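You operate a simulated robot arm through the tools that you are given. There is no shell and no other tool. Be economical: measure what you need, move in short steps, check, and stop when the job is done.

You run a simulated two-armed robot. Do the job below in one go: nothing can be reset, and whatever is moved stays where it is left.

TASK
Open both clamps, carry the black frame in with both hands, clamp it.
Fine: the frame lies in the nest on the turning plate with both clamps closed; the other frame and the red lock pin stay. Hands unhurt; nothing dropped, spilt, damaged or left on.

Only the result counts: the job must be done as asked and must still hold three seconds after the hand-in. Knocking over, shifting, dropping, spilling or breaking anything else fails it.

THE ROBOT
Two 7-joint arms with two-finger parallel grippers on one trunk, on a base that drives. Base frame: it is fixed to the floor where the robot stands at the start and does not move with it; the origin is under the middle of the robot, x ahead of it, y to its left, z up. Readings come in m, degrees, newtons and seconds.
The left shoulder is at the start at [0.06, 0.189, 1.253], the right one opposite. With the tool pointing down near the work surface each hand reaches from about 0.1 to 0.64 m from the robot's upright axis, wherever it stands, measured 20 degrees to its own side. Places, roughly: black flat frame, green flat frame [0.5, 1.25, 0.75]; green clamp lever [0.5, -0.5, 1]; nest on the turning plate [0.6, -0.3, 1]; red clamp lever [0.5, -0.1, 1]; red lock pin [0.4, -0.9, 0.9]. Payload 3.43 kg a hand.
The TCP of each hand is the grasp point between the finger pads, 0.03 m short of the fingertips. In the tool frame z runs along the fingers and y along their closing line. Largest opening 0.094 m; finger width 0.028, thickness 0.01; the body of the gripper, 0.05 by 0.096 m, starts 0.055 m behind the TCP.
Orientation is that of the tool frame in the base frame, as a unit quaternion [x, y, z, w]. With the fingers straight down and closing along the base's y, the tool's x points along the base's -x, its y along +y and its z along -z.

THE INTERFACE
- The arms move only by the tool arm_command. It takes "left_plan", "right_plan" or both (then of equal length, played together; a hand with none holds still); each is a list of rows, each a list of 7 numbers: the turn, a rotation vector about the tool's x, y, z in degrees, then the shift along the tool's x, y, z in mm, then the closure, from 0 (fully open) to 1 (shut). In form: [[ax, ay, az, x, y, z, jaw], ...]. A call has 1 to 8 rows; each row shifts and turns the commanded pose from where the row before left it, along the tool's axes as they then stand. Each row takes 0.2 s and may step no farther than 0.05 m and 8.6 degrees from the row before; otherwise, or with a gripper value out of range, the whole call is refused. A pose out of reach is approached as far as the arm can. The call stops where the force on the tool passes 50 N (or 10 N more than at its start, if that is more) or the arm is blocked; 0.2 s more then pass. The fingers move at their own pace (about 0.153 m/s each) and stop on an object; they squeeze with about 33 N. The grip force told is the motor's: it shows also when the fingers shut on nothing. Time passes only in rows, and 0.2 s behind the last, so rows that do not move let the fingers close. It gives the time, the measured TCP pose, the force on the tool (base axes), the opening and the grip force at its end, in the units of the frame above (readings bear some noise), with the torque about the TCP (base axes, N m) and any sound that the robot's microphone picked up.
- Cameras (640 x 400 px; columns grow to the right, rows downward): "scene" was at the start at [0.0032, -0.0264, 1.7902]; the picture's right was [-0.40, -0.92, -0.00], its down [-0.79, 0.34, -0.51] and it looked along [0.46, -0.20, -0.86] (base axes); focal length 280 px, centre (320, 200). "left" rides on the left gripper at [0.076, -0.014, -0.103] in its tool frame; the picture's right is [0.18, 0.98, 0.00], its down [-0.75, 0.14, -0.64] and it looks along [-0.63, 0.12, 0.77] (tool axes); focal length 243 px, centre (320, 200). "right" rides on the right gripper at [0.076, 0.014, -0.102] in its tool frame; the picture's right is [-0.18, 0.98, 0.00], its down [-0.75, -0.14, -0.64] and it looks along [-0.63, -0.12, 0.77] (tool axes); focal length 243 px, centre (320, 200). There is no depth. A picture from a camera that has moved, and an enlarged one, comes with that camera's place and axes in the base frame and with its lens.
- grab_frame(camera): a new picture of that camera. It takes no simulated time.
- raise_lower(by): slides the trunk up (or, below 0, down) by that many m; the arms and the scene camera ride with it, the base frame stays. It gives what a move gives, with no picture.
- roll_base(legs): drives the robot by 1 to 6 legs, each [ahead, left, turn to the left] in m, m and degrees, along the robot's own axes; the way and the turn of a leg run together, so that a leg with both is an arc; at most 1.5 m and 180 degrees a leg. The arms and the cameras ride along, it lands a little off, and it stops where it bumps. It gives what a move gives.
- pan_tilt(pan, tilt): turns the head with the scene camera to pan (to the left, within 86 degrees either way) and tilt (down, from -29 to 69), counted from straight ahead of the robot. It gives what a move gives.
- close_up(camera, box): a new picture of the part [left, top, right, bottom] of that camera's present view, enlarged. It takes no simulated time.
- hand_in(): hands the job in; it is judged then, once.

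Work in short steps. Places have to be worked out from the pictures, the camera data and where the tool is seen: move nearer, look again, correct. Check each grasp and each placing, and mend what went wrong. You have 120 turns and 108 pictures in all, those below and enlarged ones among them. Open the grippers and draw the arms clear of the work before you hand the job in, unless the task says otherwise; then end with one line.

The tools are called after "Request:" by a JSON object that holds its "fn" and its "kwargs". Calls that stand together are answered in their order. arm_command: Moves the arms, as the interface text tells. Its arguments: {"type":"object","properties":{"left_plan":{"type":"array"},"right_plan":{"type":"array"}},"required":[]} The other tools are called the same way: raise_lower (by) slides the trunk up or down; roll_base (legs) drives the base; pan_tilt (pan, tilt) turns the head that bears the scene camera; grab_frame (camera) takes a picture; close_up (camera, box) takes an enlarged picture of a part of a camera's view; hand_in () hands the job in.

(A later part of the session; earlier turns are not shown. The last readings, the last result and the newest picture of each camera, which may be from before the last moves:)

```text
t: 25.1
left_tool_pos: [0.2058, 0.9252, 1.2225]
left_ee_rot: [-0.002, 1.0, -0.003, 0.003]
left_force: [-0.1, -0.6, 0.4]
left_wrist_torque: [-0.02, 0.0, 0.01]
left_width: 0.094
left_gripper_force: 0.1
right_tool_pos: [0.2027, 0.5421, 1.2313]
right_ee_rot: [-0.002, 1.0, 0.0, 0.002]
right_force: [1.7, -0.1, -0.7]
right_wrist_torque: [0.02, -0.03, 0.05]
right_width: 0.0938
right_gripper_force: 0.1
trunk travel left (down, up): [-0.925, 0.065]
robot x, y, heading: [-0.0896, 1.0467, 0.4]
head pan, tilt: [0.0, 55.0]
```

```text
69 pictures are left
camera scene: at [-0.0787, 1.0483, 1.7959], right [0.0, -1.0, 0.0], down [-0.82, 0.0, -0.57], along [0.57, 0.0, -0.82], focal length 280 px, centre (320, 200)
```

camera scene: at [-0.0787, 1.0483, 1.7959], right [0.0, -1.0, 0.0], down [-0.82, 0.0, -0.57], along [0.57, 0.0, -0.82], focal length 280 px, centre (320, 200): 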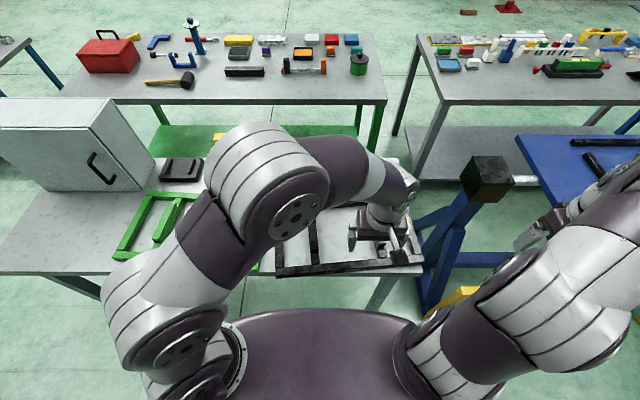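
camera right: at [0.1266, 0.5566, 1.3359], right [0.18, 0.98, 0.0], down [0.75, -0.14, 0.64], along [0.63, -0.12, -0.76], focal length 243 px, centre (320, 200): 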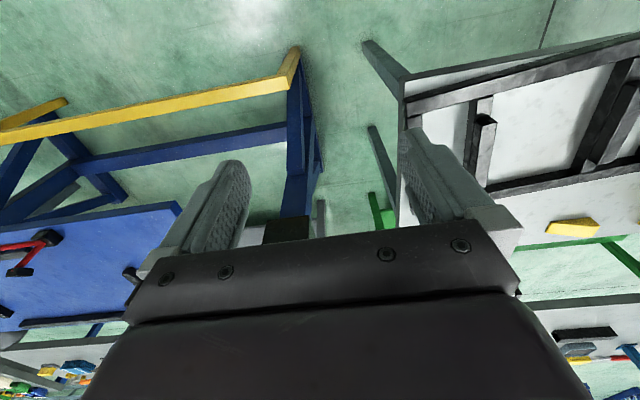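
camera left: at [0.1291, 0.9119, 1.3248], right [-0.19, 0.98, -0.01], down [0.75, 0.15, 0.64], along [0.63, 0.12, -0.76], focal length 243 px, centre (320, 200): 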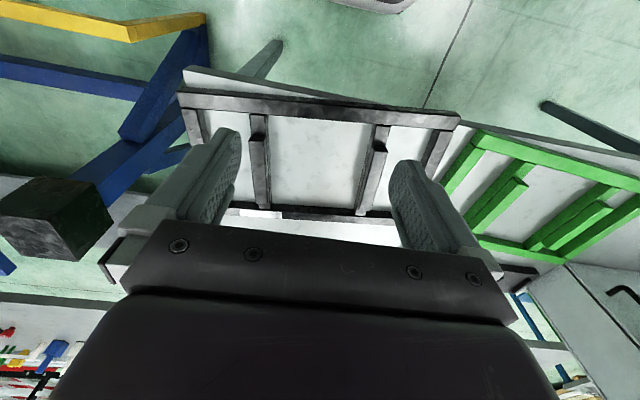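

Triangulating anew from all three cameras gives a table top of z≈0.84; the frame is then 0.525 x 0.285 m, centre ≈(0.43, 0.96), tilted 6°, bars at ≈(0.415,1.076) and (0.435,0.838). I shift right 0.085 m and bring the hands over the bars.

Request:
{"fn": "roll_base", "kwargs": {"legs": [[0, -0.085, 0]]}}

Request:
{"fn": "arm_command", "kwargs": {"left_plan": [[0, 0, 0, -26, 29, 10, 0], [0, 0, 0, -26, 29, 10, 0], [0, 0, 0, -26, 29, 10, 0], [0, 0, 0, -26, 29, 10, 0], [0, 0, 0, -26, 29, 10, 0], [0, 0, 0, -26, 29, 10, 0], [0, 0, 0, -26, 29, 10, 0], [0, 0, 0, -26, 29, 10, 0]], "right_plan": [[0, 0, 0, -12, 46, 10, 0], [0, 0, 0, -12, 46, 10, 0], [0, 0, 0, -12, 46, 10, 0], [0, 0, 0, -12, 46, 10, 0], [0, 0, 0, -12, 46, 10, 0], [0, 0, 0, -12, 46, 10, 0], [0, 0, 0, -12, 46, 10, 0], [0, 0, 0, -12, 46, 10, 0]]}}

Request:
{"fn": "grab_frame", "kwargs": {"camera": "left"}}

Request:
{"fn": "grab_frame", "kwargs": {"camera": "right"}}

```text
t: 26.1
left_tool_pos: [0.207, 0.8445, 1.2232]
left_ee_rot: [-0.002, 1.0, -0.004, 0.001]
left_force: [0.0, 0.2, 0.5]
left_wrist_torque: [-0.03, -0.02, 0.0]
left_width: 0.094
left_gripper_force: 0.0
right_tool_pos: [0.2044, 0.4619, 1.2331]
right_ee_rot: [-0.003, 1.0, -0.002, 0.001]
right_force: [0.6, 0.5, -0.2]
right_wrist_torque: [-0.02, -0.01, 0.02]
right_width: 0.0938
right_gripper_force: 0.1
trunk travel left (down, up): [-0.925, 0.065]
robot x, y, heading: [-0.0892, 0.9606, -0.2]
head pan, tilt: [0.0, 55.0]
```

```text
t: 27.9
left_tool_pos: [0.4186, 1.0752, 1.1426]
left_ee_rot: [-0.001, 1.0, -0.004, 0.001]
left_force: [-0.9, 0.3, 0.2]
left_wrist_torque: [-0.04, 0.0, -0.03]
left_width: 0.0941
left_gripper_force: 0.1
right_tool_pos: [0.302, 0.8302, 1.1511]
right_ee_rot: [-0.003, 1.0, -0.002, 0.0]
right_force: [0.5, 0.2, 0.4]
right_wrist_torque: [-0.02, 0.01, 0.01]
right_width: 0.0941
right_gripper_force: 0.0
trunk travel left (down, up): [-0.925, 0.065]
robot x, y, heading: [-0.0915, 0.9636, 0.2]
head pan, tilt: [0.0, 55.0]
```

```text
68 pictures are left
camera left: at [0.342, 1.0624, 1.2461], right [-0.19, 0.98, -0.01], down [0.75, 0.15, 0.64], along [0.63, 0.12, -0.77], focal length 243 px, centre (320, 200)
```

left: 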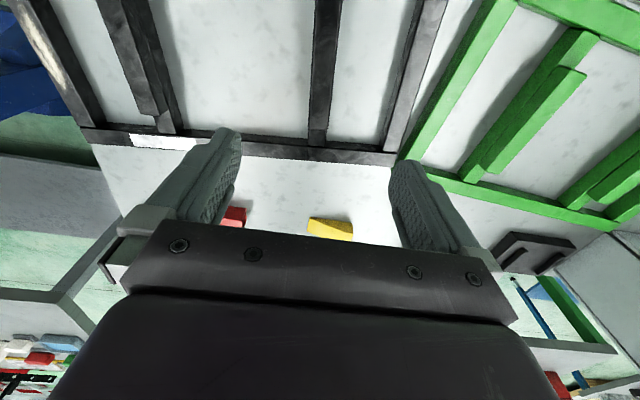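

```text
67 pictures are left
camera right: at [0.2263, 0.8443, 1.2556], right [0.18, 0.98, 0.0], down [0.75, -0.14, 0.64], along [0.63, -0.12, -0.77], focal length 243 px, centre (320, 200)
```

right: 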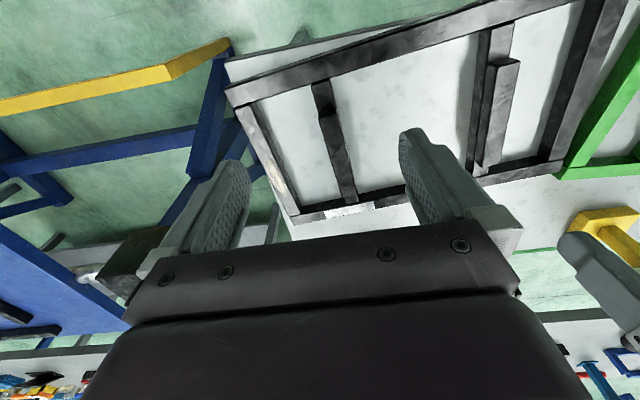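

Bars estimated at (0.418,1.077) and (0.442,0.838), tilt +6°. I move over them at z≈1.0, yaw both hands 6° and look.

Request:
{"fn": "arm_command", "kwargs": {"left_plan": [[0, 0, 0, 0, 1, 40, 0], [0, 0, 0, 0, 1, 40, 0], [0, 0, 0, 0, 0, 40, 0], [0, 0, -6, 0, 0, 10, 0]], "right_plan": [[0, 0, 0, -35, 2, 33, 0], [0, 0, 0, -35, 2, 33, 0], [0, 0, 0, -35, 2, 33, 0], [0, 0, -6, -35, 2, 33, 0]]}}

Request:
{"fn": "grab_frame", "kwargs": {"camera": "left"}}

Request:
{"fn": "grab_frame", "kwargs": {"camera": "right"}}

```text
t: 28.9
left_tool_pos: [0.4186, 1.0745, 1.0098]
left_ee_rot: [-0.054, 0.999, -0.002, 0.001]
left_force: [0.2, -0.5, -0.8]
left_wrist_torque: [0.01, 0.02, -0.03]
left_width: 0.094
left_gripper_force: 0.1
right_tool_pos: [0.4402, 0.8324, 1.0152]
right_ee_rot: [-0.055, 0.998, -0.001, -0.001]
right_force: [0.6, -0.3, -0.1]
right_wrist_torque: [-0.01, 0.0, 0.0]
right_width: 0.0939
right_gripper_force: 0.0
trunk travel left (down, up): [-0.925, 0.065]
robot x, y, heading: [-0.087, 0.9589, 0.1]
head pan, tilt: [0.0, 55.0]
```

```text
66 pictures are left
camera left: at [0.3441, 1.053, 1.1126], right [-0.29, 0.96, -0.01], down [0.73, 0.23, 0.64], along [0.62, 0.18, -0.77], focal length 243 px, centre (320, 200)
```

left: 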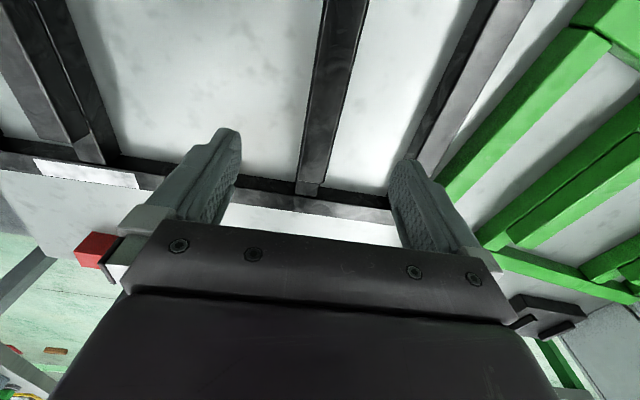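

```text
65 pictures are left
camera right: at [0.3634, 0.839, 1.1192], right [0.07, 1.0, 0.0], down [0.77, -0.06, 0.64], along [0.64, -0.05, -0.77], focal length 243 px, centre (320, 200)
```

right: 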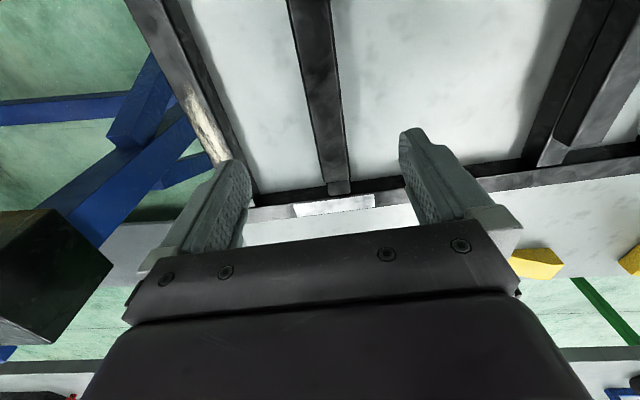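

I zoom both views to see the bars' faces and ends.

Request:
{"fn": "close_up", "kwargs": {"camera": "left", "box": [220, 0, 440, 220]}}

Request:
{"fn": "close_up", "kwargs": {"camera": "right", "box": [220, 0, 440, 220]}}

```text
1.82 times, centred on (330, 110) of left
camera zoom: at [0.3441, 1.053, 1.1126], right [-0.29, 0.96, -0.01], down [0.73, 0.23, 0.64], along [0.62, 0.18, -0.77], focal length 441 px, centre (302, 364)
```

zoom: 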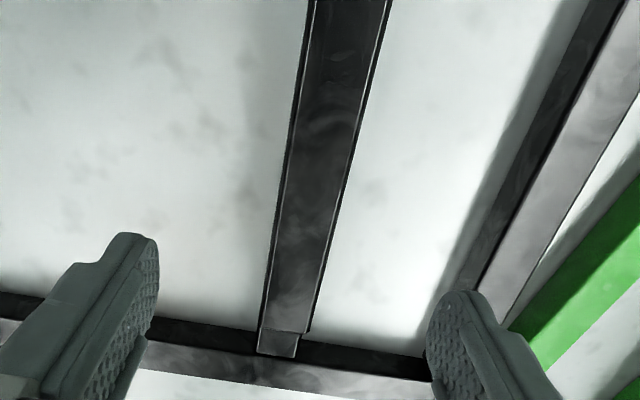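

```text
1.82 times, centred on (330, 110) of right
camera zoom: at [0.3634, 0.839, 1.1192], right [0.07, 1.0, 0.0], down [0.77, -0.06, 0.64], along [0.64, -0.05, -0.77], focal length 441 px, centre (302, 364)
```

zoom: 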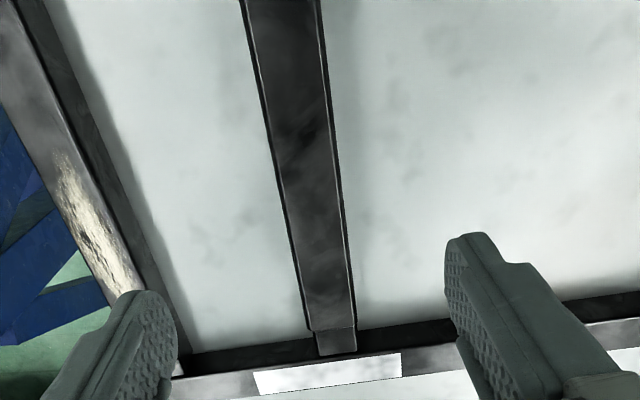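

The bars are about 0.03 wide, hands nearly centred; small corrections (+3/+6 mm sideways, 2.5° more yaw), then I lower to z≈0.89 astride the bars.

Request:
{"fn": "arm_command", "kwargs": {"left_plan": [[0, 0, -2.5, 0, 3, 40, 0], [0, 0, 0, 0, 0, 40, 0], [0, 0, 0, 0, 0, 30, 0], [0, 0, 0, 0, 0, 10, 0]], "right_plan": [[0, 0, -2.5, 0, 6, 40, 0], [0, 0, 0, 0, 0, 40, 0], [0, 0, 0, 0, 0, 33, 0], [0, 0, 0, 0, 0, 12, 0]]}}

Request:
{"fn": "grab_frame", "kwargs": {"camera": "left"}}

Request:
{"fn": "grab_frame", "kwargs": {"camera": "right"}}

```text
t: 29.9
left_tool_pos: [0.4179, 1.0762, 0.8906]
left_ee_rot: [-0.075, 0.997, -0.002, 0.002]
left_force: [0.0, 0.3, 0.8]
left_wrist_torque: [-0.03, -0.01, 0.02]
left_width: 0.0939
left_gripper_force: 0.1
right_tool_pos: [0.4393, 0.8426, 0.8929]
right_ee_rot: [-0.077, 0.997, -0.001, 0.001]
right_force: [0.1, -1.8, 0.2]
right_wrist_torque: [0.0, 0.0, 0.02]
right_width: 0.0941
right_gripper_force: 0.0
trunk travel left (down, up): [-0.925, 0.065]
robot x, y, heading: [-0.09, 0.9564, 0.2]
head pan, tilt: [0.0, 55.0]
```

```text
62 pictures are left
camera left: at [0.3426, 1.052, 0.9938], right [-0.33, 0.94, -0.01], down [0.72, 0.26, 0.64], along [0.61, 0.21, -0.77], focal length 243 px, centre (320, 200)
```

left: 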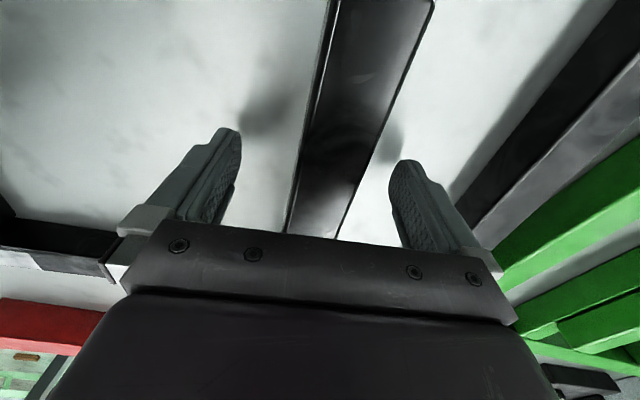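

```text
61 pictures are left
camera right: at [0.3619, 0.8446, 0.9976], right [0.03, 1.0, 0.0], down [0.76, -0.02, 0.64], along [0.64, -0.02, -0.77], focal length 243 px, centre (320, 200)
```

right: 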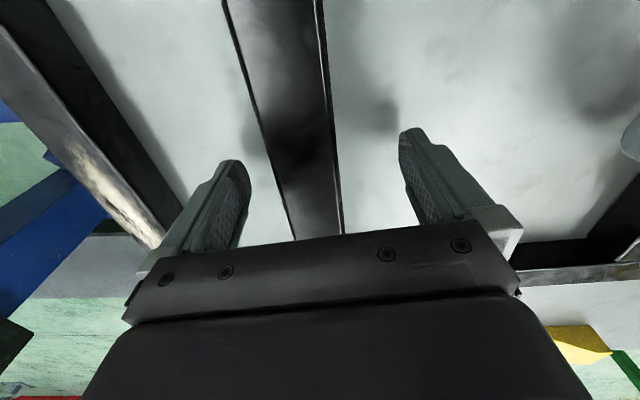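

Hands are astride the bars. Since the frame must be turned 180° between grasp and nest, I first test with empty hands how far both arms can yaw about the frame's centre: raise, then turn counterclockwise in 8° steps.

Request:
{"fn": "arm_command", "kwargs": {"left_plan": [[0, 0, 0, 0, 0, -45, 0], [0, 0, 0, 0, 0, -45, 0], [0, 0, 0, 0, 0, -45, 0], [0, 0, -8, 16.3, -1.1, 0, 0], [0, 0, -8, 16.3, -1.1, 0, 0], [0, 0, -8, 16.3, -1.1, 0, 0], [0, 0, -8, 16.3, -1.1, 0, 0], [0, 0, -8, 16.3, -1.1, 0, 0]], "right_plan": [[0, 0, 0, 0, 0, -45, 0], [0, 0, 0, 0, 0, -45, 0], [0, 0, 0, 0, 0, -45, 0], [0, 0, -8, -16.3, 1.1, 0, 0], [0, 0, -8, -16.3, 1.1, 0, 0], [0, 0, -8, -16.3, 1.1, 0, 0], [0, 0, -8, -16.3, 1.1, 0, 0], [0, 0, -8, -16.3, 1.1, 0, 0]]}}

Request:
{"fn": "arm_command", "kwargs": {"left_plan": [[0, 0, -8, 16.3, -1.1, 0, 0], [0, 0, -8, 16.3, -1.1, 0, 0], [0, 0, -8, 16.3, -1.1, 0, 0], [0, 0, -8, 16.3, -1.1, 0, 0]], "right_plan": [[0, 0, -8, -16.3, 1.1, 0, 0], [0, 0, -8, -16.3, 1.1, 0, 0], [0, 0, -8, -16.3, 1.1, 0, 0], [0, 0, -8, -16.3, 1.1, 0, 0]]}}

Request:
{"fn": "grab_frame", "kwargs": {"camera": "scene"}}

```text
t: 31.7
left_tool_pos: [0.3472, 1.0386, 1.0263]
left_ee_rot: [-0.414, 0.91, -0.002, 0.0]
left_force: [0.1, -0.5, -0.4]
left_wrist_torque: [0.0, 0.0, 0.02]
left_width: 0.0939
left_gripper_force: 0.1
right_tool_pos: [0.5096, 0.8796, 1.029]
right_ee_rot: [-0.413, 0.911, -0.001, 0.0]
right_force: [0.0, -0.3, 0.0]
right_wrist_torque: [0.02, 0.0, 0.03]
right_width: 0.0942
right_gripper_force: 0.1
trunk travel left (down, up): [-0.925, 0.065]
robot x, y, heading: [-0.0909, 0.9606, 0.2]
head pan, tilt: [0.0, 55.0]
```

```text
t: 32.7
left_tool_pos: [0.318, 0.9795, 1.0264]
left_ee_rot: [-0.649, 0.761, -0.003, -0.001]
left_force: [0.0, -0.2, -0.3]
left_wrist_torque: [0.01, 0.01, -0.01]
left_width: 0.0939
left_gripper_force: 0.1
right_tool_pos: [0.5127, 0.9313, 1.0287]
right_ee_rot: [-0.649, 0.761, -0.001, 0.0]
right_force: [-0.2, 0.7, 0.1]
right_wrist_torque: [0.0, 0.01, -0.02]
right_width: 0.0941
right_gripper_force: 0.0
right hand out of reach, approached as far as the arm can: row 2, 3, 4
trunk travel left (down, up): [-0.925, 0.065]
robot x, y, heading: [-0.0892, 0.9599, 0.3]
head pan, tilt: [0.0, 55.0]
```

```text
60 pictures are left
camera scene: at [-0.0754, 0.963, 1.7958], right [0.0, -1.0, 0.0], down [-0.82, 0.0, -0.57], along [0.57, 0.0, -0.82], focal length 280 px, centre (320, 200)
```

scene: 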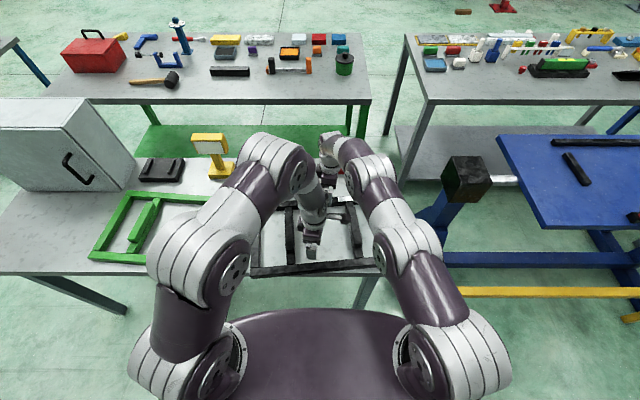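

Both arms reach a yaw of 81° (only the far hand ran out of reach at 0.60 m). So I can turn the frame 90° in the air, set it down, swap hands on the bars, and turn 90° more. I return along the same path.

Request:
{"fn": "arm_command", "kwargs": {"left_plan": [[0, 0, 8, -16.3, -1.1, 0, 0], [0, 0, 8, -16.3, -1.1, 0, 0], [0, 0, 8, -16.3, -1.1, 0, 0], [0, 0, 8, -16.3, -1.1, 0, 0], [0, 0, 8, -16.3, -1.1, 0, 0], [0, 0, 8, -16.3, -1.1, 0, 0], [0, 0, 8, -16.3, -1.1, 0, 0], [0, 0, 8, -16.3, -1.1, 0, 0]], "right_plan": [[0, 0, 8, 16.3, 1.1, 0, 0], [0, 0, 8, 16.3, 1.1, 0, 0], [0, 0, 8, 16.3, 1.1, 0, 0], [0, 0, 8, 16.3, 1.1, 0, 0], [0, 0, 8, 16.3, 1.1, 0, 0], [0, 0, 8, 16.3, 1.1, 0, 0], [0, 0, 8, 16.3, 1.1, 0, 0], [0, 0, 8, 16.3, 1.1, 0, 0]]}}

Request:
{"fn": "arm_command", "kwargs": {"left_plan": [[0, 0, 8, -16.3, -1.1, 0, 0], [0, 0, 0, 0, 0, 0, 0]], "right_plan": [[0, 0, 8, 16.3, 1.1, 0, 0], [0, 0, 0, 0, 0, 0, 0]]}}

```text
t: 34.5
left_tool_pos: [0.3993, 1.0743, 1.0261]
left_ee_rot: [-0.145, 0.989, -0.003, 0.001]
left_force: [-0.5, -0.5, -0.5]
left_wrist_torque: [0.0, -0.01, 0.04]
left_width: 0.0941
left_gripper_force: 0.1
right_tool_pos: [0.4313, 0.8396, 1.0289]
right_ee_rot: [-0.145, 0.989, -0.001, 0.0]
right_force: [-0.1, 0.3, 0.5]
right_wrist_torque: [0.02, 0.0, 0.02]
right_width: 0.0938
right_gripper_force: 0.1
trunk travel left (down, up): [-0.925, 0.065]
robot x, y, heading: [-0.0913, 0.9617, 0.3]
head pan, tilt: [0.0, 55.0]
```

```text
t: 35.1
left_tool_pos: [0.416, 1.0777, 1.0244]
left_ee_rot: [-0.075, 0.997, -0.003, 0.0]
left_force: [-0.4, -0.7, 0.3]
left_wrist_torque: [-0.01, 0.0, -0.01]
left_width: 0.094
left_gripper_force: 0.0
right_tool_pos: [0.4147, 0.8353, 1.0281]
right_ee_rot: [-0.076, 0.997, 0.0, 0.001]
right_force: [0.1, -0.9, 0.6]
right_wrist_torque: [0.02, -0.02, 0.01]
right_width: 0.0939
right_gripper_force: 0.0
trunk travel left (down, up): [-0.925, 0.065]
robot x, y, heading: [-0.0913, 0.9644, 0.0]
head pan, tilt: [0.0, 55.0]
```

The right hand came back 25 mm off as its command had been clipped; I correct, descend astride the bars again and close both hands.

Request:
{"fn": "arm_command", "kwargs": {"left_plan": [[0, 0, 0, -2, 2, 0, 0], [0, 0, 0, 0, 0, 45, 0], [0, 0, 0, 0, 0, 45, 0], [0, 0, 0, 0, 0, 44, 0], [0, 0, 0, 0, 0, 0, 1], [0, 0, 0, 0, 0, 0, 1], [0, 0, 0, 0, 0, 0, 1]], "right_plan": [[0, 0, 0, -25, 0, 0, 0], [0, 0, 0, 0, 0, 46, 0], [0, 0, 0, 0, 0, 46, 0], [0, 0, 0, 0, 0, 46, 0], [0, 0, 0, 0, 0, 0, 1], [0, 0, 0, 0, 0, 0, 1], [0, 0, 0, 0, 0, 0, 1]]}}

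Request:
{"fn": "grab_frame", "kwargs": {"camera": "left"}}

Request:
{"fn": "grab_frame", "kwargs": {"camera": "right"}}

```text
t: 36.7
left_tool_pos: [0.4186, 1.0793, 0.8901]
left_ee_rot: [-0.075, 0.997, -0.003, 0.002]
left_force: [-1.6, -31.9, 0.7]
left_wrist_torque: [0.4, -0.77, -0.92]
left_width: 0.0353
left_gripper_force: 33.8
right_tool_pos: [0.4391, 0.8401, 0.8906]
right_ee_rot: [-0.076, 0.997, 0.0, 0.001]
right_force: [3.8, 31.6, -0.2]
right_wrist_torque: [-0.17, -0.28, -0.96]
right_width: 0.0352
right_gripper_force: 33.4
trunk travel left (down, up): [-0.925, 0.065]
robot x, y, heading: [-0.0887, 0.9641, 0.1]
head pan, tilt: [0.0, 55.0]
```

```text
59 pictures are left
camera left: at [0.3449, 1.0542, 0.9926], right [-0.33, 0.94, -0.01], down [0.72, 0.26, 0.64], along [0.61, 0.21, -0.77], focal length 243 px, centre (320, 200)
```

left: 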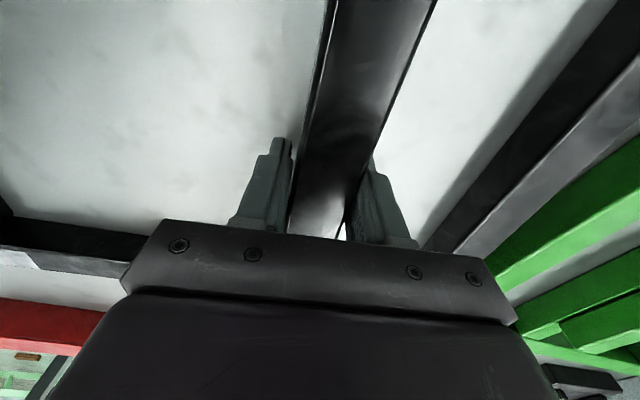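

```text
58 pictures are left
camera right: at [0.3622, 0.8418, 0.9953], right [0.03, 1.0, 0.0], down [0.77, -0.02, 0.64], along [0.64, -0.02, -0.77], focal length 243 px, centre (320, 200)
```

right: 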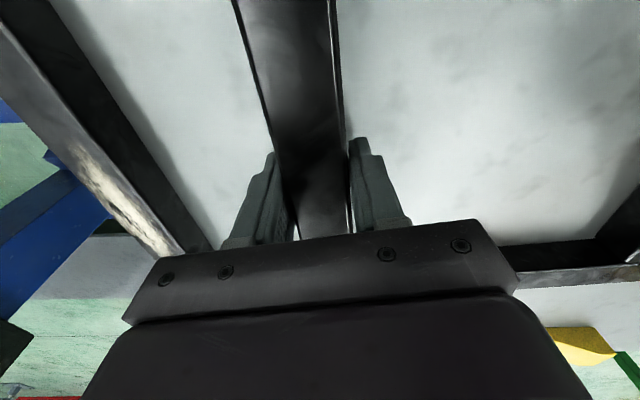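

Both bars are gripped (0.035). Readings say the hands are pulling apart by a few mm and over-yawed slightly; I relieve that, then lift a little.

Request:
{"fn": "arm_command", "kwargs": {"left_plan": [[0, 0, 1, 0, -3, 0, 1], [0, 0, 0, 0, 0, 0, 1], [0, 0, 0, 0, 0, -10, 1], [0, 0, 0, 0, 0, -20, 1]], "right_plan": [[0, 0, 1, 0, 3, 0, 1], [0, 0, 0, 0, 0, 0, 1], [0, 0, 0, 0, 0, -10, 1], [0, 0, 0, 0, 0, -20, 1]]}}

```text
t: 37.7
left_tool_pos: [0.4143, 1.0782, 0.9196]
left_ee_rot: [-0.068, 0.998, -0.001, -0.001]
left_force: [-5.4, 13.2, -10.1]
left_wrist_torque: [0.34, 0.21, -0.35]
left_width: 0.0345
left_gripper_force: 32.5
right_tool_pos: [0.4392, 0.8397, 0.9187]
right_ee_rot: [-0.068, 0.998, -0.001, 0.001]
right_force: [4.2, -13.2, -2.6]
right_wrist_torque: [0.55, -0.19, -0.48]
right_width: 0.0346
right_gripper_force: 33.1
trunk travel left (down, up): [-0.925, 0.065]
robot x, y, heading: [-0.0915, 0.9676, 0.1]
head pan, tilt: [0.0, 55.0]
```

The frame is lifted, about 13 N in total. I raise it further, pull it 47 mm back toward the robot, and begin the turn.

Request:
{"fn": "arm_command", "kwargs": {"left_plan": [[0, 0, 0, 0, 0, -35, 1], [0, 0, 0, 0, 0, -35, 1], [0, 0, 0, 23.3, 3.2, 0, 1], [0, 0, 0, 23.3, 3.2, 0, 1], [0, 0, -8.22, 17.14, -1.23, 0, 1], [0, 0, -8.22, 17.14, -1.23, 0, 1]], "right_plan": [[0, 0, 0, 0, 0, -35, 1], [0, 0, 0, 0, 0, -35, 1], [0, 0, 0, 23.3, 3.2, 0, 1], [0, 0, 0, 23.3, 3.2, 0, 1], [0, 0, -8.22, -17.14, 1.23, 0, 1], [0, 0, -8.22, -17.14, 1.23, 0, 1]]}}

Request:
{"fn": "grab_frame", "kwargs": {"camera": "scene"}}

```text
t: 38.9
left_tool_pos: [0.3616, 1.0774, 0.991]
left_ee_rot: [-0.091, 0.996, -0.001, -0.003]
left_force: [-2.8, -1.8, -10.6]
left_wrist_torque: [0.63, 0.14, -0.27]
left_width: 0.0347
left_gripper_force: 32.4
right_tool_pos: [0.3976, 0.8408, 0.9898]
right_ee_rot: [-0.089, 0.996, -0.002, -0.001]
right_force: [2.4, 1.9, -0.4]
right_wrist_torque: [0.5, -0.02, -0.5]
right_width: 0.0343
right_gripper_force: 33.3
trunk travel left (down, up): [-0.925, 0.065]
robot x, y, heading: [-0.089, 0.9624, 0.4]
head pan, tilt: [0.0, 55.0]
stopped in row 5 (left hand): the force on the tool passed its limit at 56 N (the readings are from after the stop); the commanded pose is now the measured one
```

```text
57 pictures are left
camera scene: at [-0.0754, 0.9631, 1.7958], right [0.0, -1.0, 0.0], down [-0.82, 0.0, -0.57], along [0.57, 0.0, -0.82], focal length 280 px, centre (320, 200)
```

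scene: 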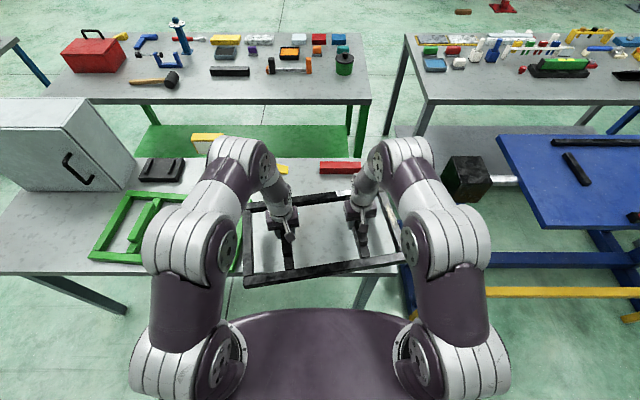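

The quick start of the turn tripped the force limit (56 N); nothing slipped. I go on with gentler 4° steps.

Request:
{"fn": "arm_command", "kwargs": {"left_plan": [[0, 0, -1, 2.1, 0, 0, 1], [0, 0, -2, 4.18, -0.07, 0, 1], [0, 0, -3, 6.27, -0.16, 0, 1], [0, 0, -4, 8.35, -0.29, 0, 1], [0, 0, -4, 8.35, -0.29, 0, 1], [0, 0, -4, 8.35, -0.29, 0, 1], [0, 0, -3, 6.27, -0.16, 0, 1], [0, 0, -1, 2.1, 0, 0, 1]], "right_plan": [[0, 0, -1, -2.1, 0, 0, 1], [0, 0, -2, -4.18, 0.07, 0, 1], [0, 0, -3, -6.27, 0.16, 0, 1], [0, 0, -4, -8.35, 0.29, 0, 1], [0, 0, -4, -8.35, 0.29, 0, 1], [0, 0, -4, -8.35, 0.29, 0, 1], [0, 0, -3, -6.27, 0.16, 0, 1], [0, 0, -1, -2.1, 0, 0, 1]]}}

```text
t: 40.5
left_tool_pos: [0.3191, 1.0637, 0.9887]
left_ee_rot: [-0.269, 0.963, 0.002, -0.008]
left_force: [-0.2, -1.3, -8.9]
left_wrist_torque: [0.04, 0.06, -0.17]
left_width: 0.0345
left_gripper_force: 32.8
right_tool_pos: [0.4396, 0.8563, 0.9901]
right_ee_rot: [-0.269, 0.963, -0.001, -0.001]
right_force: [-0.1, 1.1, -3.4]
right_wrist_torque: [0.41, 0.15, 0.13]
right_width: 0.0345
right_gripper_force: 33.5
trunk travel left (down, up): [-0.925, 0.065]
robot x, y, heading: [-0.0926, 0.9631, 0.2]
head pan, tilt: [0.0, 55.0]
stopped in row 8 (left hand): the force on the tool passed its limit at 51 N (the readings are from after the stop); the commanded pose is now the measured one
```

Turned to 31°, all held. I continue with 3° steps.

Request:
{"fn": "arm_command", "kwargs": {"left_plan": [[0, 0, -1, 2.1, 0, 0, 1], [0, 0, -2.5, 5.23, -0.11, 0, 1], [0, 0, -3, 6.28, -0.16, 0, 1], [0, 0, -3, 6.28, -0.16, 0, 1], [0, 0, -3, 6.28, -0.16, 0, 1], [0, 0, -3, 6.28, -0.16, 0, 1], [0, 0, -3, 6.28, -0.16, 0, 1], [0, 0, -1.5, 3.14, -0.04, 0, 1]], "right_plan": [[0, 0, -1, -2.1, 0, 0, 1], [0, 0, -2.5, -5.23, 0.11, 0, 1], [0, 0, -3, -6.28, 0.16, 0, 1], [0, 0, -3, -6.28, 0.16, 0, 1], [0, 0, -3, -6.28, 0.16, 0, 1], [0, 0, -3, -6.28, 0.16, 0, 1], [0, 0, -3, -6.28, 0.16, 0, 1], [0, 0, -1.5, -3.14, 0.04, 0, 1]]}}

Request:
{"fn": "arm_command", "kwargs": {"left_plan": [[0, 0, -1, 2.1, 0, 0, 1], [0, 0, -2.5, 5.23, -0.11, 0, 1], [0, 0, -3, 6.28, -0.16, 0, 1], [0, 0, -3, 6.28, -0.16, 0, 1], [0, 0, -3, 6.28, -0.16, 0, 1], [0, 0, -3, 6.28, -0.16, 0, 1], [0, 0, -3, 6.28, -0.16, 0, 1], [0, 0, -1.5, 3.14, -0.04, 0, 1]], "right_plan": [[0, 0, -1, -2.1, 0, 0, 1], [0, 0, -2.5, -5.23, 0.11, 0, 1], [0, 0, -3, -6.28, 0.16, 0, 1], [0, 0, -3, -6.28, 0.16, 0, 1], [0, 0, -3, -6.28, 0.16, 0, 1], [0, 0, -3, -6.28, 0.16, 0, 1], [0, 0, -3, -6.28, 0.16, 0, 1], [0, 0, -1.5, -3.14, 0.04, 0, 1]]}}

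Request:
{"fn": "grab_frame", "kwargs": {"camera": "scene"}}

```text
t: 42.3
left_tool_pos: [0.2865, 1.0363, 0.9922]
left_ee_rot: [-0.432, 0.902, 0.004, -0.008]
left_force: [-15.3, 16.1, -8.4]
left_wrist_torque: [-0.45, -0.07, 0.35]
left_width: 0.0343
left_gripper_force: 32.8
right_tool_pos: [0.4715, 0.8841, 0.9901]
right_ee_rot: [-0.431, 0.902, -0.003, 0.001]
right_force: [16.1, -15.9, -4.7]
right_wrist_torque: [0.85, 0.35, 0.19]
right_width: 0.0345
right_gripper_force: 32.9
trunk travel left (down, up): [-0.925, 0.065]
robot x, y, heading: [-0.0918, 0.9612, 0.2]
head pan, tilt: [0.0, 55.0]
```

```text
t: 44.1
left_tool_pos: [0.2671, 1.0006, 0.989]
left_ee_rot: [-0.583, 0.812, 0.009, -0.009]
left_force: [-38.3, 16.5, -4.3]
left_wrist_torque: [-0.83, -0.76, 0.39]
left_width: 0.0346
left_gripper_force: 33.0
right_tool_pos: [0.4921, 0.9206, 0.9905]
right_ee_rot: [-0.582, 0.813, -0.003, 0.001]
right_force: [38.5, -16.3, -7.5]
right_wrist_torque: [0.86, 0.48, 0.33]
right_width: 0.0347
right_gripper_force: 33.1
trunk travel left (down, up): [-0.925, 0.065]
robot x, y, heading: [-0.0873, 0.96, 0.4]
head pan, tilt: [0.0, 55.0]
```

```text
56 pictures are left
camera scene: at [-0.0739, 0.963, 1.7958], right [0.0, -1.0, 0.0], down [-0.82, 0.0, -0.57], along [0.57, 0.0, -0.82], focal length 280 px, centre (320, 200)
```

scene: 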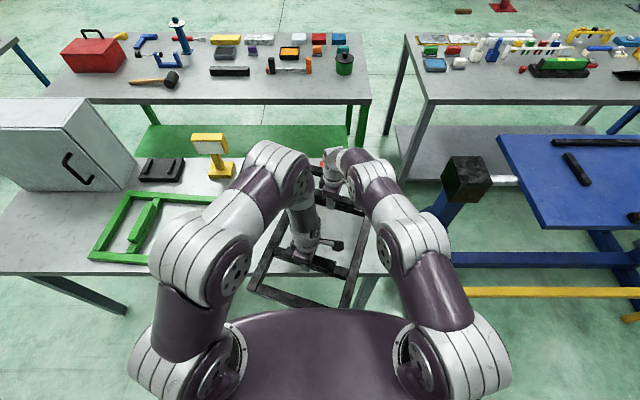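

71° now; the hands press toward each other by ~40 N, so I ease them 3 mm outward, then finish to 90°.

Request:
{"fn": "arm_command", "kwargs": {"left_plan": [[0, 0, 0, 0, 3, 0, 1], [0, 0, -1, 2.1, 0, 0, 1], [0, 0, -2.5, 5.23, -0.11, 0, 1], [0, 0, -3, 6.28, -0.16, 0, 1], [0, 0, -3, 6.28, -0.16, 0, 1], [0, 0, -3, 6.28, -0.16, 0, 1], [0, 0, -3, 6.28, -0.16, 0, 1], [0, 0, -3, 6.28, -0.16, 0, 1]], "right_plan": [[0, 0, 0, 0, -3, 0, 1], [0, 0, -1, -2.1, 0, 0, 1], [0, 0, -2.5, -5.23, 0.11, 0, 1], [0, 0, -3, -6.28, 0.16, 0, 1], [0, 0, -3, -6.28, 0.16, 0, 1], [0, 0, -3, -6.28, 0.16, 0, 1], [0, 0, -3, -6.28, 0.16, 0, 1], [0, 0, -3, -6.28, 0.16, 0, 1]]}}

```text
t: 45.9
left_tool_pos: [0.2602, 0.9613, 0.9912]
left_ee_rot: [-0.706, 0.709, 0.005, -0.005]
left_force: [-20.8, 3.2, -3.8]
left_wrist_torque: [-0.1, -0.99, 0.16]
left_width: 0.0347
left_gripper_force: 33.3
right_tool_pos: [0.5019, 0.9568, 0.9915]
right_ee_rot: [-0.705, 0.71, -0.002, 0.0]
right_force: [20.5, -3.1, -9.8]
right_wrist_torque: [0.13, 0.12, 0.52]
right_width: 0.0345
right_gripper_force: 33.1
trunk travel left (down, up): [-0.925, 0.065]
robot x, y, heading: [-0.0891, 0.9621, 0.1]
head pan, tilt: [0.0, 55.0]
```

At 90°, centre (0.381, 0.959). I lower toward the table, stopping just above contact.

Request:
{"fn": "arm_command", "kwargs": {"left_plan": [[0, 0, 0, 0, 0, 15, 1], [0, 0, 0, 0, 0, 25, 1], [0, 0, 0, 0, 0, 25, 1], [0, 0, 0, 0, 0, 20, 1], [0, 0, 0, 0, 0, 10, 1], [0, 0, 0, 0, 0, 3, 1], [0, 0, 0, 0, 0, 2, 1]], "right_plan": [[0, 0, 0, 0, 0, 15, 1], [0, 0, 0, 0, 0, 25, 1], [0, 0, 0, 0, 0, 25, 1], [0, 0, 0, 0, 0, 20, 1], [0, 0, 0, 0, 0, 10, 1], [0, 0, 0, 0, 0, 3, 1], [0, 0, 0, 0, 0, 2, 1]]}}

Request:
{"fn": "grab_frame", "kwargs": {"camera": "scene"}}

```text
t: 47.5
left_tool_pos: [0.2557, 0.9638, 0.8899]
left_ee_rot: [-0.706, 0.708, 0.009, -0.006]
left_force: [-44.2, -4.0, -1.5]
left_wrist_torque: [0.05, -1.25, -0.71]
left_width: 0.039
left_gripper_force: 32.6
right_tool_pos: [0.4935, 0.9536, 0.9243]
right_ee_rot: [-0.705, 0.71, -0.004, 0.005]
right_force: [43.9, 3.1, -11.4]
right_wrist_torque: [0.11, -1.5, -0.83]
right_width: 0.0366
right_gripper_force: 33.0
right hand out of reach, approached as far as the arm can: row 2, 3, 4, 7
trunk travel left (down, up): [-0.925, 0.065]
robot x, y, heading: [-0.0913, 0.9592, 0.3]
head pan, tilt: [0.0, 55.0]
```

```text
55 pictures are left
camera scene: at [-0.0737, 0.9631, 1.7958], right [0.0, -1.0, 0.0], down [-0.82, 0.0, -0.57], along [0.57, 0.0, -0.82], focal length 280 px, centre (320, 200)
```

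scene: 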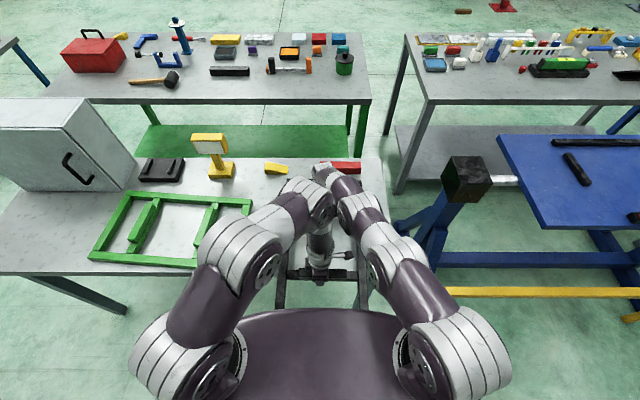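

The right arm ran out of reach while lowering, so the frame hangs tilted. I raise the left hand 34 mm to level it, and will then lower with the trunk instead.

Request:
{"fn": "arm_command", "kwargs": {"left_plan": [[0, 0, 0, 0, 1, -8, 1], [0, 0, 0, 0, 1, -10, 1], [0, 0, 0, 0, 1, -10, 1], [0, 0, 0, 0, 0, -6, 1]]}}

Request:
{"fn": "grab_frame", "kwargs": {"camera": "left"}}

Request:
{"fn": "grab_frame", "kwargs": {"camera": "right"}}

```text
t: 48.5
left_tool_pos: [0.2532, 0.9651, 0.9245]
left_ee_rot: [-0.705, 0.709, 0.01, -0.007]
left_force: [-48.1, -2.5, -7.2]
left_wrist_torque: [-0.11, -0.66, -0.7]
left_width: 0.0348
left_gripper_force: 33.1
right_tool_pos: [0.4914, 0.9533, 0.9244]
right_ee_rot: [-0.705, 0.709, -0.004, 0.003]
right_force: [47.8, 3.7, -5.3]
right_wrist_torque: [0.17, 0.95, -0.55]
right_width: 0.035
right_gripper_force: 32.8
trunk travel left (down, up): [-0.925, 0.065]
robot x, y, heading: [-0.0925, 0.9651, 0.2]
head pan, tilt: [0.0, 55.0]
```

```text
54 pictures are left
camera left: at [0.268, 0.8883, 1.028], right [-0.98, -0.18, 0.02], down [-0.12, 0.75, 0.65], along [-0.13, 0.64, -0.76], focal length 243 px, centre (320, 200)
```

left: 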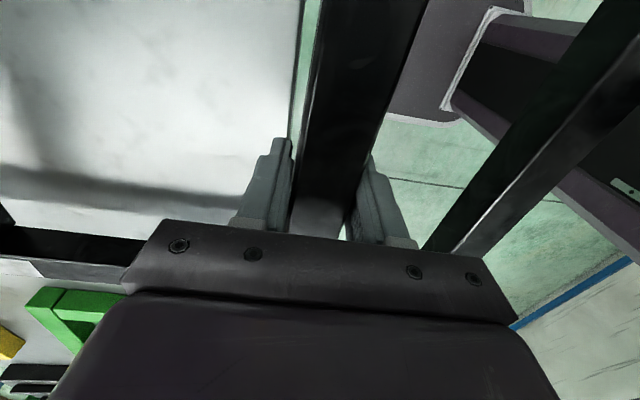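

```text
53 pictures are left
camera right: at [0.4766, 0.8771, 1.0283], right [-0.98, 0.19, -0.01], down [0.14, 0.75, 0.64], along [0.13, 0.63, -0.77], focal length 243 px, centre (320, 200)
```

right: 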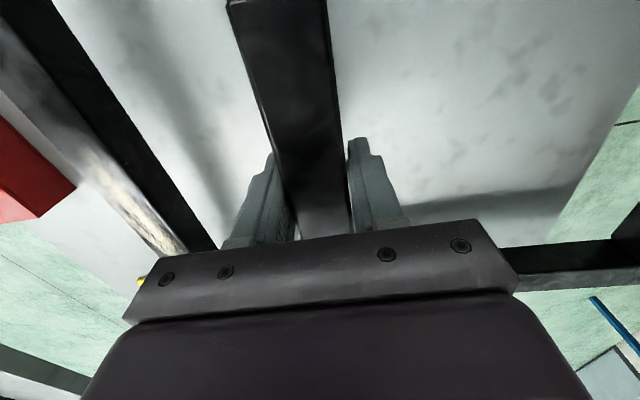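

Level again at z 0.924. I relieve 4 mm of squeeze and lower the trunk by 33 mm to set the frame on the table.

Request:
{"fn": "arm_command", "kwargs": {"left_plan": [[0, 0, 0, 0, 2, 0, 1], [0, 0, 0, 0, 2, 0, 1]]}}

Request:
{"fn": "raise_lower", "kwargs": {"by": -0.032}}

```text
t: 49.1
left_tool_pos: [0.2506, 0.9638, 0.9257]
left_ee_rot: [-0.706, 0.708, 0.007, -0.006]
left_force: [-36.6, -2.1, -7.6]
left_wrist_torque: [0.26, -0.33, -0.58]
left_width: 0.0346
left_gripper_force: 33.2
right_tool_pos: [0.4904, 0.9526, 0.9219]
right_ee_rot: [-0.705, 0.709, -0.003, 0.0]
right_force: [36.9, 2.2, -6.3]
right_wrist_torque: [-0.18, 0.72, -0.38]
right_width: 0.0346
right_gripper_force: 33.5
trunk travel left (down, up): [-0.925, 0.065]
robot x, y, heading: [-0.0924, 0.9599, 0.2]
head pan, tilt: [0.0, 55.0]
```

```text
t: 49.9
left_tool_pos: [0.2505, 0.9629, 0.8943]
left_ee_rot: [-0.706, 0.708, 0.006, -0.005]
left_force: [-33.6, -2.6, -11.0]
left_wrist_torque: [-0.85, -0.44, -0.64]
left_width: 0.0348
left_gripper_force: 33.3
right_tool_pos: [0.4908, 0.953, 0.8934]
right_ee_rot: [-0.705, 0.71, -0.004, 0.002]
right_force: [33.5, 3.2, 7.6]
right_wrist_torque: [-0.22, 0.59, -0.65]
right_width: 0.0348
right_gripper_force: 33.4
trunk travel left (down, up): [-0.893, 0.097]
robot x, y, heading: [-0.0906, 0.9626, 0.0]
head pan, tilt: [0.0, 55.0]
```

The far side seems to touch. I lower 3 mm more with a last relief of the squeeze.

Request:
{"fn": "raise_lower", "kwargs": {"by": -0.003}}

Request:
{"fn": "arm_command", "kwargs": {"left_plan": [[0, 0, 0, 0, 2, 0, 1], [0, 0, 0, 0, 1, 1, 1]]}}

```text
t: 50.4
left_tool_pos: [0.2494, 0.9629, 0.8923]
left_ee_rot: [-0.706, 0.708, 0.005, -0.004]
left_force: [-23.4, 0.3, -18.1]
left_wrist_torque: [0.19, -0.5, -0.54]
left_width: 0.0346
left_gripper_force: 33.0
right_tool_pos: [0.4896, 0.9535, 0.8925]
right_ee_rot: [-0.704, 0.71, -0.004, 0.002]
right_force: [25.6, -0.2, 25.6]
right_wrist_torque: [0.06, 0.55, -0.48]
right_width: 0.0346
right_gripper_force: 33.1
trunk travel left (down, up): [-0.89, 0.1]
robot x, y, heading: [-0.0926, 0.9649, 0.2]
head pan, tilt: [0.0, 55.0]
```

```text
t: 51.0
left_tool_pos: [0.25, 0.9603, 0.891]
left_ee_rot: [-0.706, 0.708, 0.001, -0.003]
left_force: [-9.5, -1.6, -19.7]
left_wrist_torque: [0.0, -0.51, -0.27]
left_width: 0.0346
left_gripper_force: 32.9
right_tool_pos: [0.49, 0.9526, 0.8896]
right_ee_rot: [-0.705, 0.709, -0.004, 0.001]
right_force: [17.9, -1.8, 26.1]
right_wrist_torque: [0.12, 0.61, -0.33]
right_width: 0.0346
right_gripper_force: 33.4
trunk travel left (down, up): [-0.89, 0.1]
robot x, y, heading: [-0.0898, 0.9588, -0.1]
head pan, tilt: [0.0, 55.0]
```

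I balance the vertical loads (left down 2 mm, right up 2 mm), then open both hands.

Request:
{"fn": "arm_command", "kwargs": {"left_plan": [[0, 0, 0, 0, 0, 2, 1], [0, 0, 0, 0, 0, 0, 1], [0, 0, 0, 0, 0, 0, 0], [0, 0, 0, 0, 0, 0, 0], [0, 0, 0, 0, 0, 0, 0]], "right_plan": [[0, 0, 0, 0, 0, -2, 1], [0, 0, 0, 0, 0, 0, 1], [0, 0, 0, 0, 0, 0, 0], [0, 0, 0, 0, 0, 0, 0], [0, 0, 0, 0, 0, 0, 0]]}}

Request:
{"fn": "grab_frame", "kwargs": {"camera": "left"}}

```text
t: 52.2
left_tool_pos: [0.2486, 0.9617, 0.8882]
left_ee_rot: [-0.706, 0.708, 0.004, -0.005]
left_force: [-0.4, -0.5, -0.3]
left_wrist_torque: [0.01, -0.01, -0.02]
left_width: 0.094
left_gripper_force: 0.0
right_tool_pos: [0.49, 0.9535, 0.8899]
right_ee_rot: [-0.704, 0.71, -0.002, 0.0]
right_force: [0.4, 0.1, -0.5]
right_wrist_torque: [0.04, -0.01, -0.04]
right_width: 0.0939
right_gripper_force: 0.0
trunk travel left (down, up): [-0.89, 0.1]
robot x, y, heading: [-0.0895, 0.9638, 0.1]
head pan, tilt: [0.0, 55.0]
```

```text
52 pictures are left
camera left: at [0.2631, 0.8865, 0.9919], right [-0.98, -0.18, 0.01], down [-0.13, 0.75, 0.64], along [-0.13, 0.63, -0.77], focal length 243 px, centre (320, 200)
```

left: 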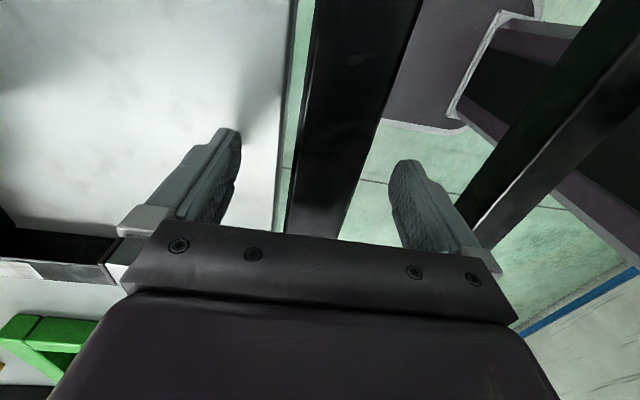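

Released cleanly; the frame rests at 90°. I raise both hands and swing them back 180° about its centre so that the left takes the far bar and the right the near bar.

Request:
{"fn": "arm_command", "kwargs": {"left_plan": [[0, 0, 0, 0, 0, -45, 0], [0, 0, 0, 0, 0, -45, 0], [0, 0, 0, 0, 0, -40, 0], [0, 0, 8.571, -17.99, -1.35, 0, 0], [0, 0, 8.571, -17.99, -1.35, 0, 0], [0, 0, 8.571, -17.99, -1.35, 0, 0], [0, 0, 8.571, -17.99, -1.35, 0, 0], [0, 0, 8.571, -17.99, -1.35, 0, 0]], "right_plan": [[0, 0, 0, 0, 0, -45, 0], [0, 0, 0, 0, 0, -45, 0], [0, 0, 0, 0, 0, -40, 0], [0, 0, 8.571, 17.99, 1.35, 0, 0], [0, 0, 8.571, 17.99, 1.35, 0, 0], [0, 0, 8.571, 17.99, 1.35, 0, 0], [0, 0, 8.571, 17.99, 1.35, 0, 0], [0, 0, 8.571, 17.99, 1.35, 0, 0]]}}

Request:
{"fn": "arm_command", "kwargs": {"left_plan": [[0, 0, 8.571, -17.99, -1.35, 0, 0], [0, 0, 8.571, -17.99, -1.35, 0, 0], [0, 0, 8.571, -17.99, -1.35, 0, 0], [0, 0, 8.571, -17.99, -1.35, 0, 0], [0, 0, 8.571, -17.99, -1.35, 0, 0], [0, 0, 8.571, -17.99, -1.35, 0, 0], [0, 0, 8.571, -17.99, -1.35, 0, 0], [0, 0, 8.571, -17.99, -1.35, 0, 0]], "right_plan": [[0, 0, 8.571, 17.99, 1.35, 0, 0], [0, 0, 8.571, 17.99, 1.35, 0, 0], [0, 0, 8.571, 17.99, 1.35, 0, 0], [0, 0, 8.571, 17.99, 1.35, 0, 0], [0, 0, 8.571, 17.99, 1.35, 0, 0], [0, 0, 8.571, 17.99, 1.35, 0, 0], [0, 0, 8.571, 17.99, 1.35, 0, 0], [0, 0, 8.571, 17.99, 1.35, 0, 0]]}}

Request:
{"fn": "arm_command", "kwargs": {"left_plan": [[0, 0, 8.571, -17.99, -1.35, 0, 0], [0, 0, 8.571, -17.99, -1.35, 0, 0], [0, 0, 8.571, -17.99, -1.35, 0, 0], [0, 0, 8.571, -17.99, -1.35, 0, 0], [0, 0, 8.571, -17.99, -1.35, 0, 0], [0, 0, 8.571, -17.99, -1.35, 0, 0], [0, 0, 8.571, -17.99, -1.35, 0, 0], [0, 0, 8.571, -17.99, -1.35, 0, 0]], "right_plan": [[0, 0, 8.571, 17.99, 1.35, 0, 0], [0, 0, 8.571, 17.99, 1.35, 0, 0], [0, 0, 8.571, 17.99, 1.35, 0, 0], [0, 0, 8.571, 17.99, 1.35, 0, 0], [0, 0, 8.571, 17.99, 1.35, 0, 0], [0, 0, 8.571, 17.99, 1.35, 0, 0], [0, 0, 8.571, 17.99, 1.35, 0, 0], [0, 0, 8.571, 17.99, 1.35, 0, 0]]}}

Request:
{"fn": "grab_frame", "kwargs": {"camera": "scene"}}

```text
t: 54.0
left_tool_pos: [0.2837, 1.0448, 1.0147]
left_ee_rot: [-0.398, 0.918, 0.002, -0.006]
left_force: [0.5, 0.0, -0.3]
left_wrist_torque: [0.01, 0.01, 0.02]
left_width: 0.0942
left_gripper_force: 0.0
right_tool_pos: [0.4562, 0.8706, 1.0211]
right_ee_rot: [-0.397, 0.918, -0.002, 0.001]
right_force: [-0.2, -0.7, -0.7]
right_wrist_torque: [-0.02, -0.01, 0.0]
right_width: 0.0942
right_gripper_force: 0.0
trunk travel left (down, up): [-0.89, 0.1]
robot x, y, heading: [-0.0872, 0.9636, 0.0]
head pan, tilt: [0.0, 55.0]
```

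```text
t: 55.8
left_tool_pos: [0.4151, 1.0749, 1.0143]
left_ee_rot: [0.187, 0.982, -0.002, -0.006]
left_force: [0.0, -0.7, -0.1]
left_wrist_torque: [-0.01, -0.03, 0.01]
left_width: 0.0941
left_gripper_force: 0.0
right_tool_pos: [0.3237, 0.8423, 1.0194]
right_ee_rot: [0.19, 0.982, -0.001, 0.002]
right_force: [-0.5, -0.2, -0.6]
right_wrist_torque: [0.03, 0.01, 0.01]
right_width: 0.094
right_gripper_force: 0.1
trunk travel left (down, up): [-0.89, 0.1]
robot x, y, heading: [-0.0933, 0.964, 0.3]
head pan, tilt: [0.0, 55.0]
```

```text
t: 57.6
left_tool_pos: [0.4898, 0.9608, 1.0171]
left_ee_rot: [0.709, 0.705, -0.005, -0.004]
left_force: [-0.1, -0.1, -0.1]
left_wrist_torque: [0.03, 0.01, 0.01]
left_width: 0.0943
left_gripper_force: 0.1
right_tool_pos: [0.2464, 0.955, 1.0209]
right_ee_rot: [0.71, 0.705, -0.001, 0.002]
right_force: [-0.5, 0.1, 0.6]
right_wrist_torque: [-0.01, 0.01, 0.01]
right_width: 0.0938
right_gripper_force: 0.0
trunk travel left (down, up): [-0.89, 0.1]
robot x, y, heading: [-0.0904, 0.9627, 0.1]
head pan, tilt: [0.0, 55.0]
```

```text
51 pictures are left
camera scene: at [-0.0759, 0.9633, 1.7608], right [0.0, -1.0, 0.0], down [-0.82, 0.0, -0.57], along [0.57, 0.0, -0.82], focal length 280 px, centre (320, 200)
```

scene: 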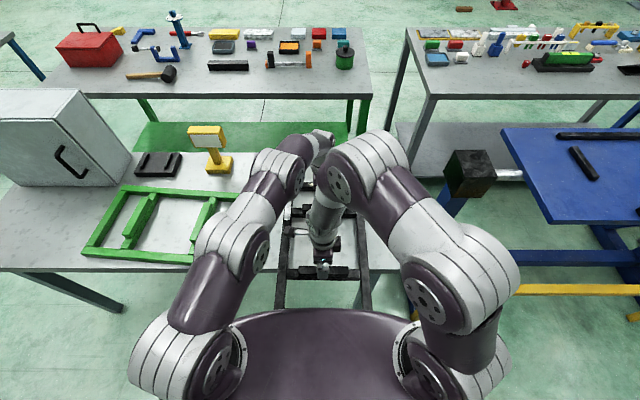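

Hands are swapped above the bars. I trim the right hand 2.5 mm and lower with the trunk (keeps reach), then look.

Request:
{"fn": "arm_command", "kwargs": {"right_plan": [[0, 0, 0, 0, 2.5, 0, 0]]}}

Request:
{"fn": "raise_lower", "kwargs": {"by": -0.08}}

Request:
{"fn": "grab_frame", "kwargs": {"camera": "left"}}

Request:
{"fn": "grab_frame", "kwargs": {"camera": "right"}}

```text
t: 58.0
left_tool_pos: [0.4903, 0.9604, 1.0151]
left_ee_rot: [0.708, 0.706, -0.004, -0.004]
left_force: [-0.9, -0.8, -0.2]
left_wrist_torque: [0.03, 0.01, -0.02]
left_width: 0.094
left_gripper_force: 0.1
right_tool_pos: [0.251, 0.9558, 1.0206]
right_ee_rot: [0.71, 0.705, 0.0, 0.001]
right_force: [-1.0, 0.0, 0.3]
right_wrist_torque: [0.01, -0.02, 0.01]
right_width: 0.0939
right_gripper_force: 0.1
trunk travel left (down, up): [-0.89, 0.1]
robot x, y, heading: [-0.0883, 0.9646, 0.3]
head pan, tilt: [0.0, 55.0]
```

```text
t: 59.1
left_tool_pos: [0.4904, 0.9612, 0.936]
left_ee_rot: [0.709, 0.706, -0.006, -0.004]
left_force: [-0.3, -0.3, 0.1]
left_wrist_torque: [0.02, 0.01, 0.0]
left_width: 0.0939
left_gripper_force: 0.0
right_tool_pos: [0.2504, 0.957, 0.9419]
right_ee_rot: [0.709, 0.705, 0.0, 0.002]
right_force: [-0.1, 0.3, -0.1]
right_wrist_torque: [0.01, -0.02, 0.01]
right_width: 0.0939
right_gripper_force: 0.1
trunk travel left (down, up): [-0.81, 0.18]
robot x, y, heading: [-0.0911, 0.9611, 0.1]
head pan, tilt: [0.0, 55.0]
```

```text
50 pictures are left
camera left: at [0.4769, 1.0385, 1.0395], right [0.98, 0.18, -0.01], down [0.15, -0.75, 0.64], along [0.11, -0.63, -0.77], focal length 243 px, centre (320, 200)
```

left: 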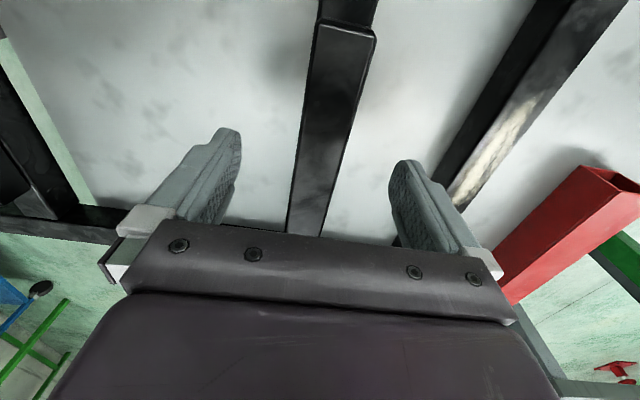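

```text
49 pictures are left
camera right: at [0.2646, 1.0323, 1.0446], right [0.98, -0.19, 0.0], down [-0.15, -0.75, 0.64], along [-0.12, -0.63, -0.76], focal length 243 px, centre (320, 200)
```

right: 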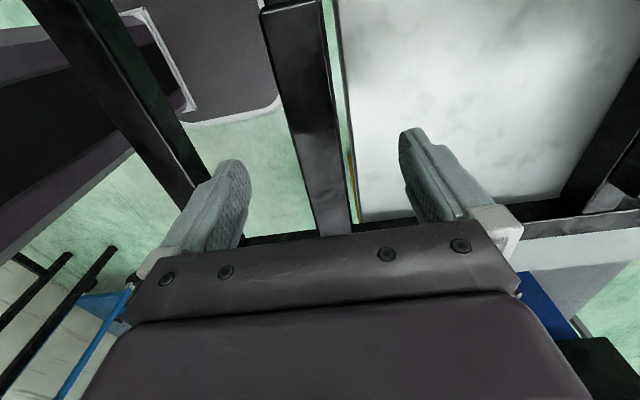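

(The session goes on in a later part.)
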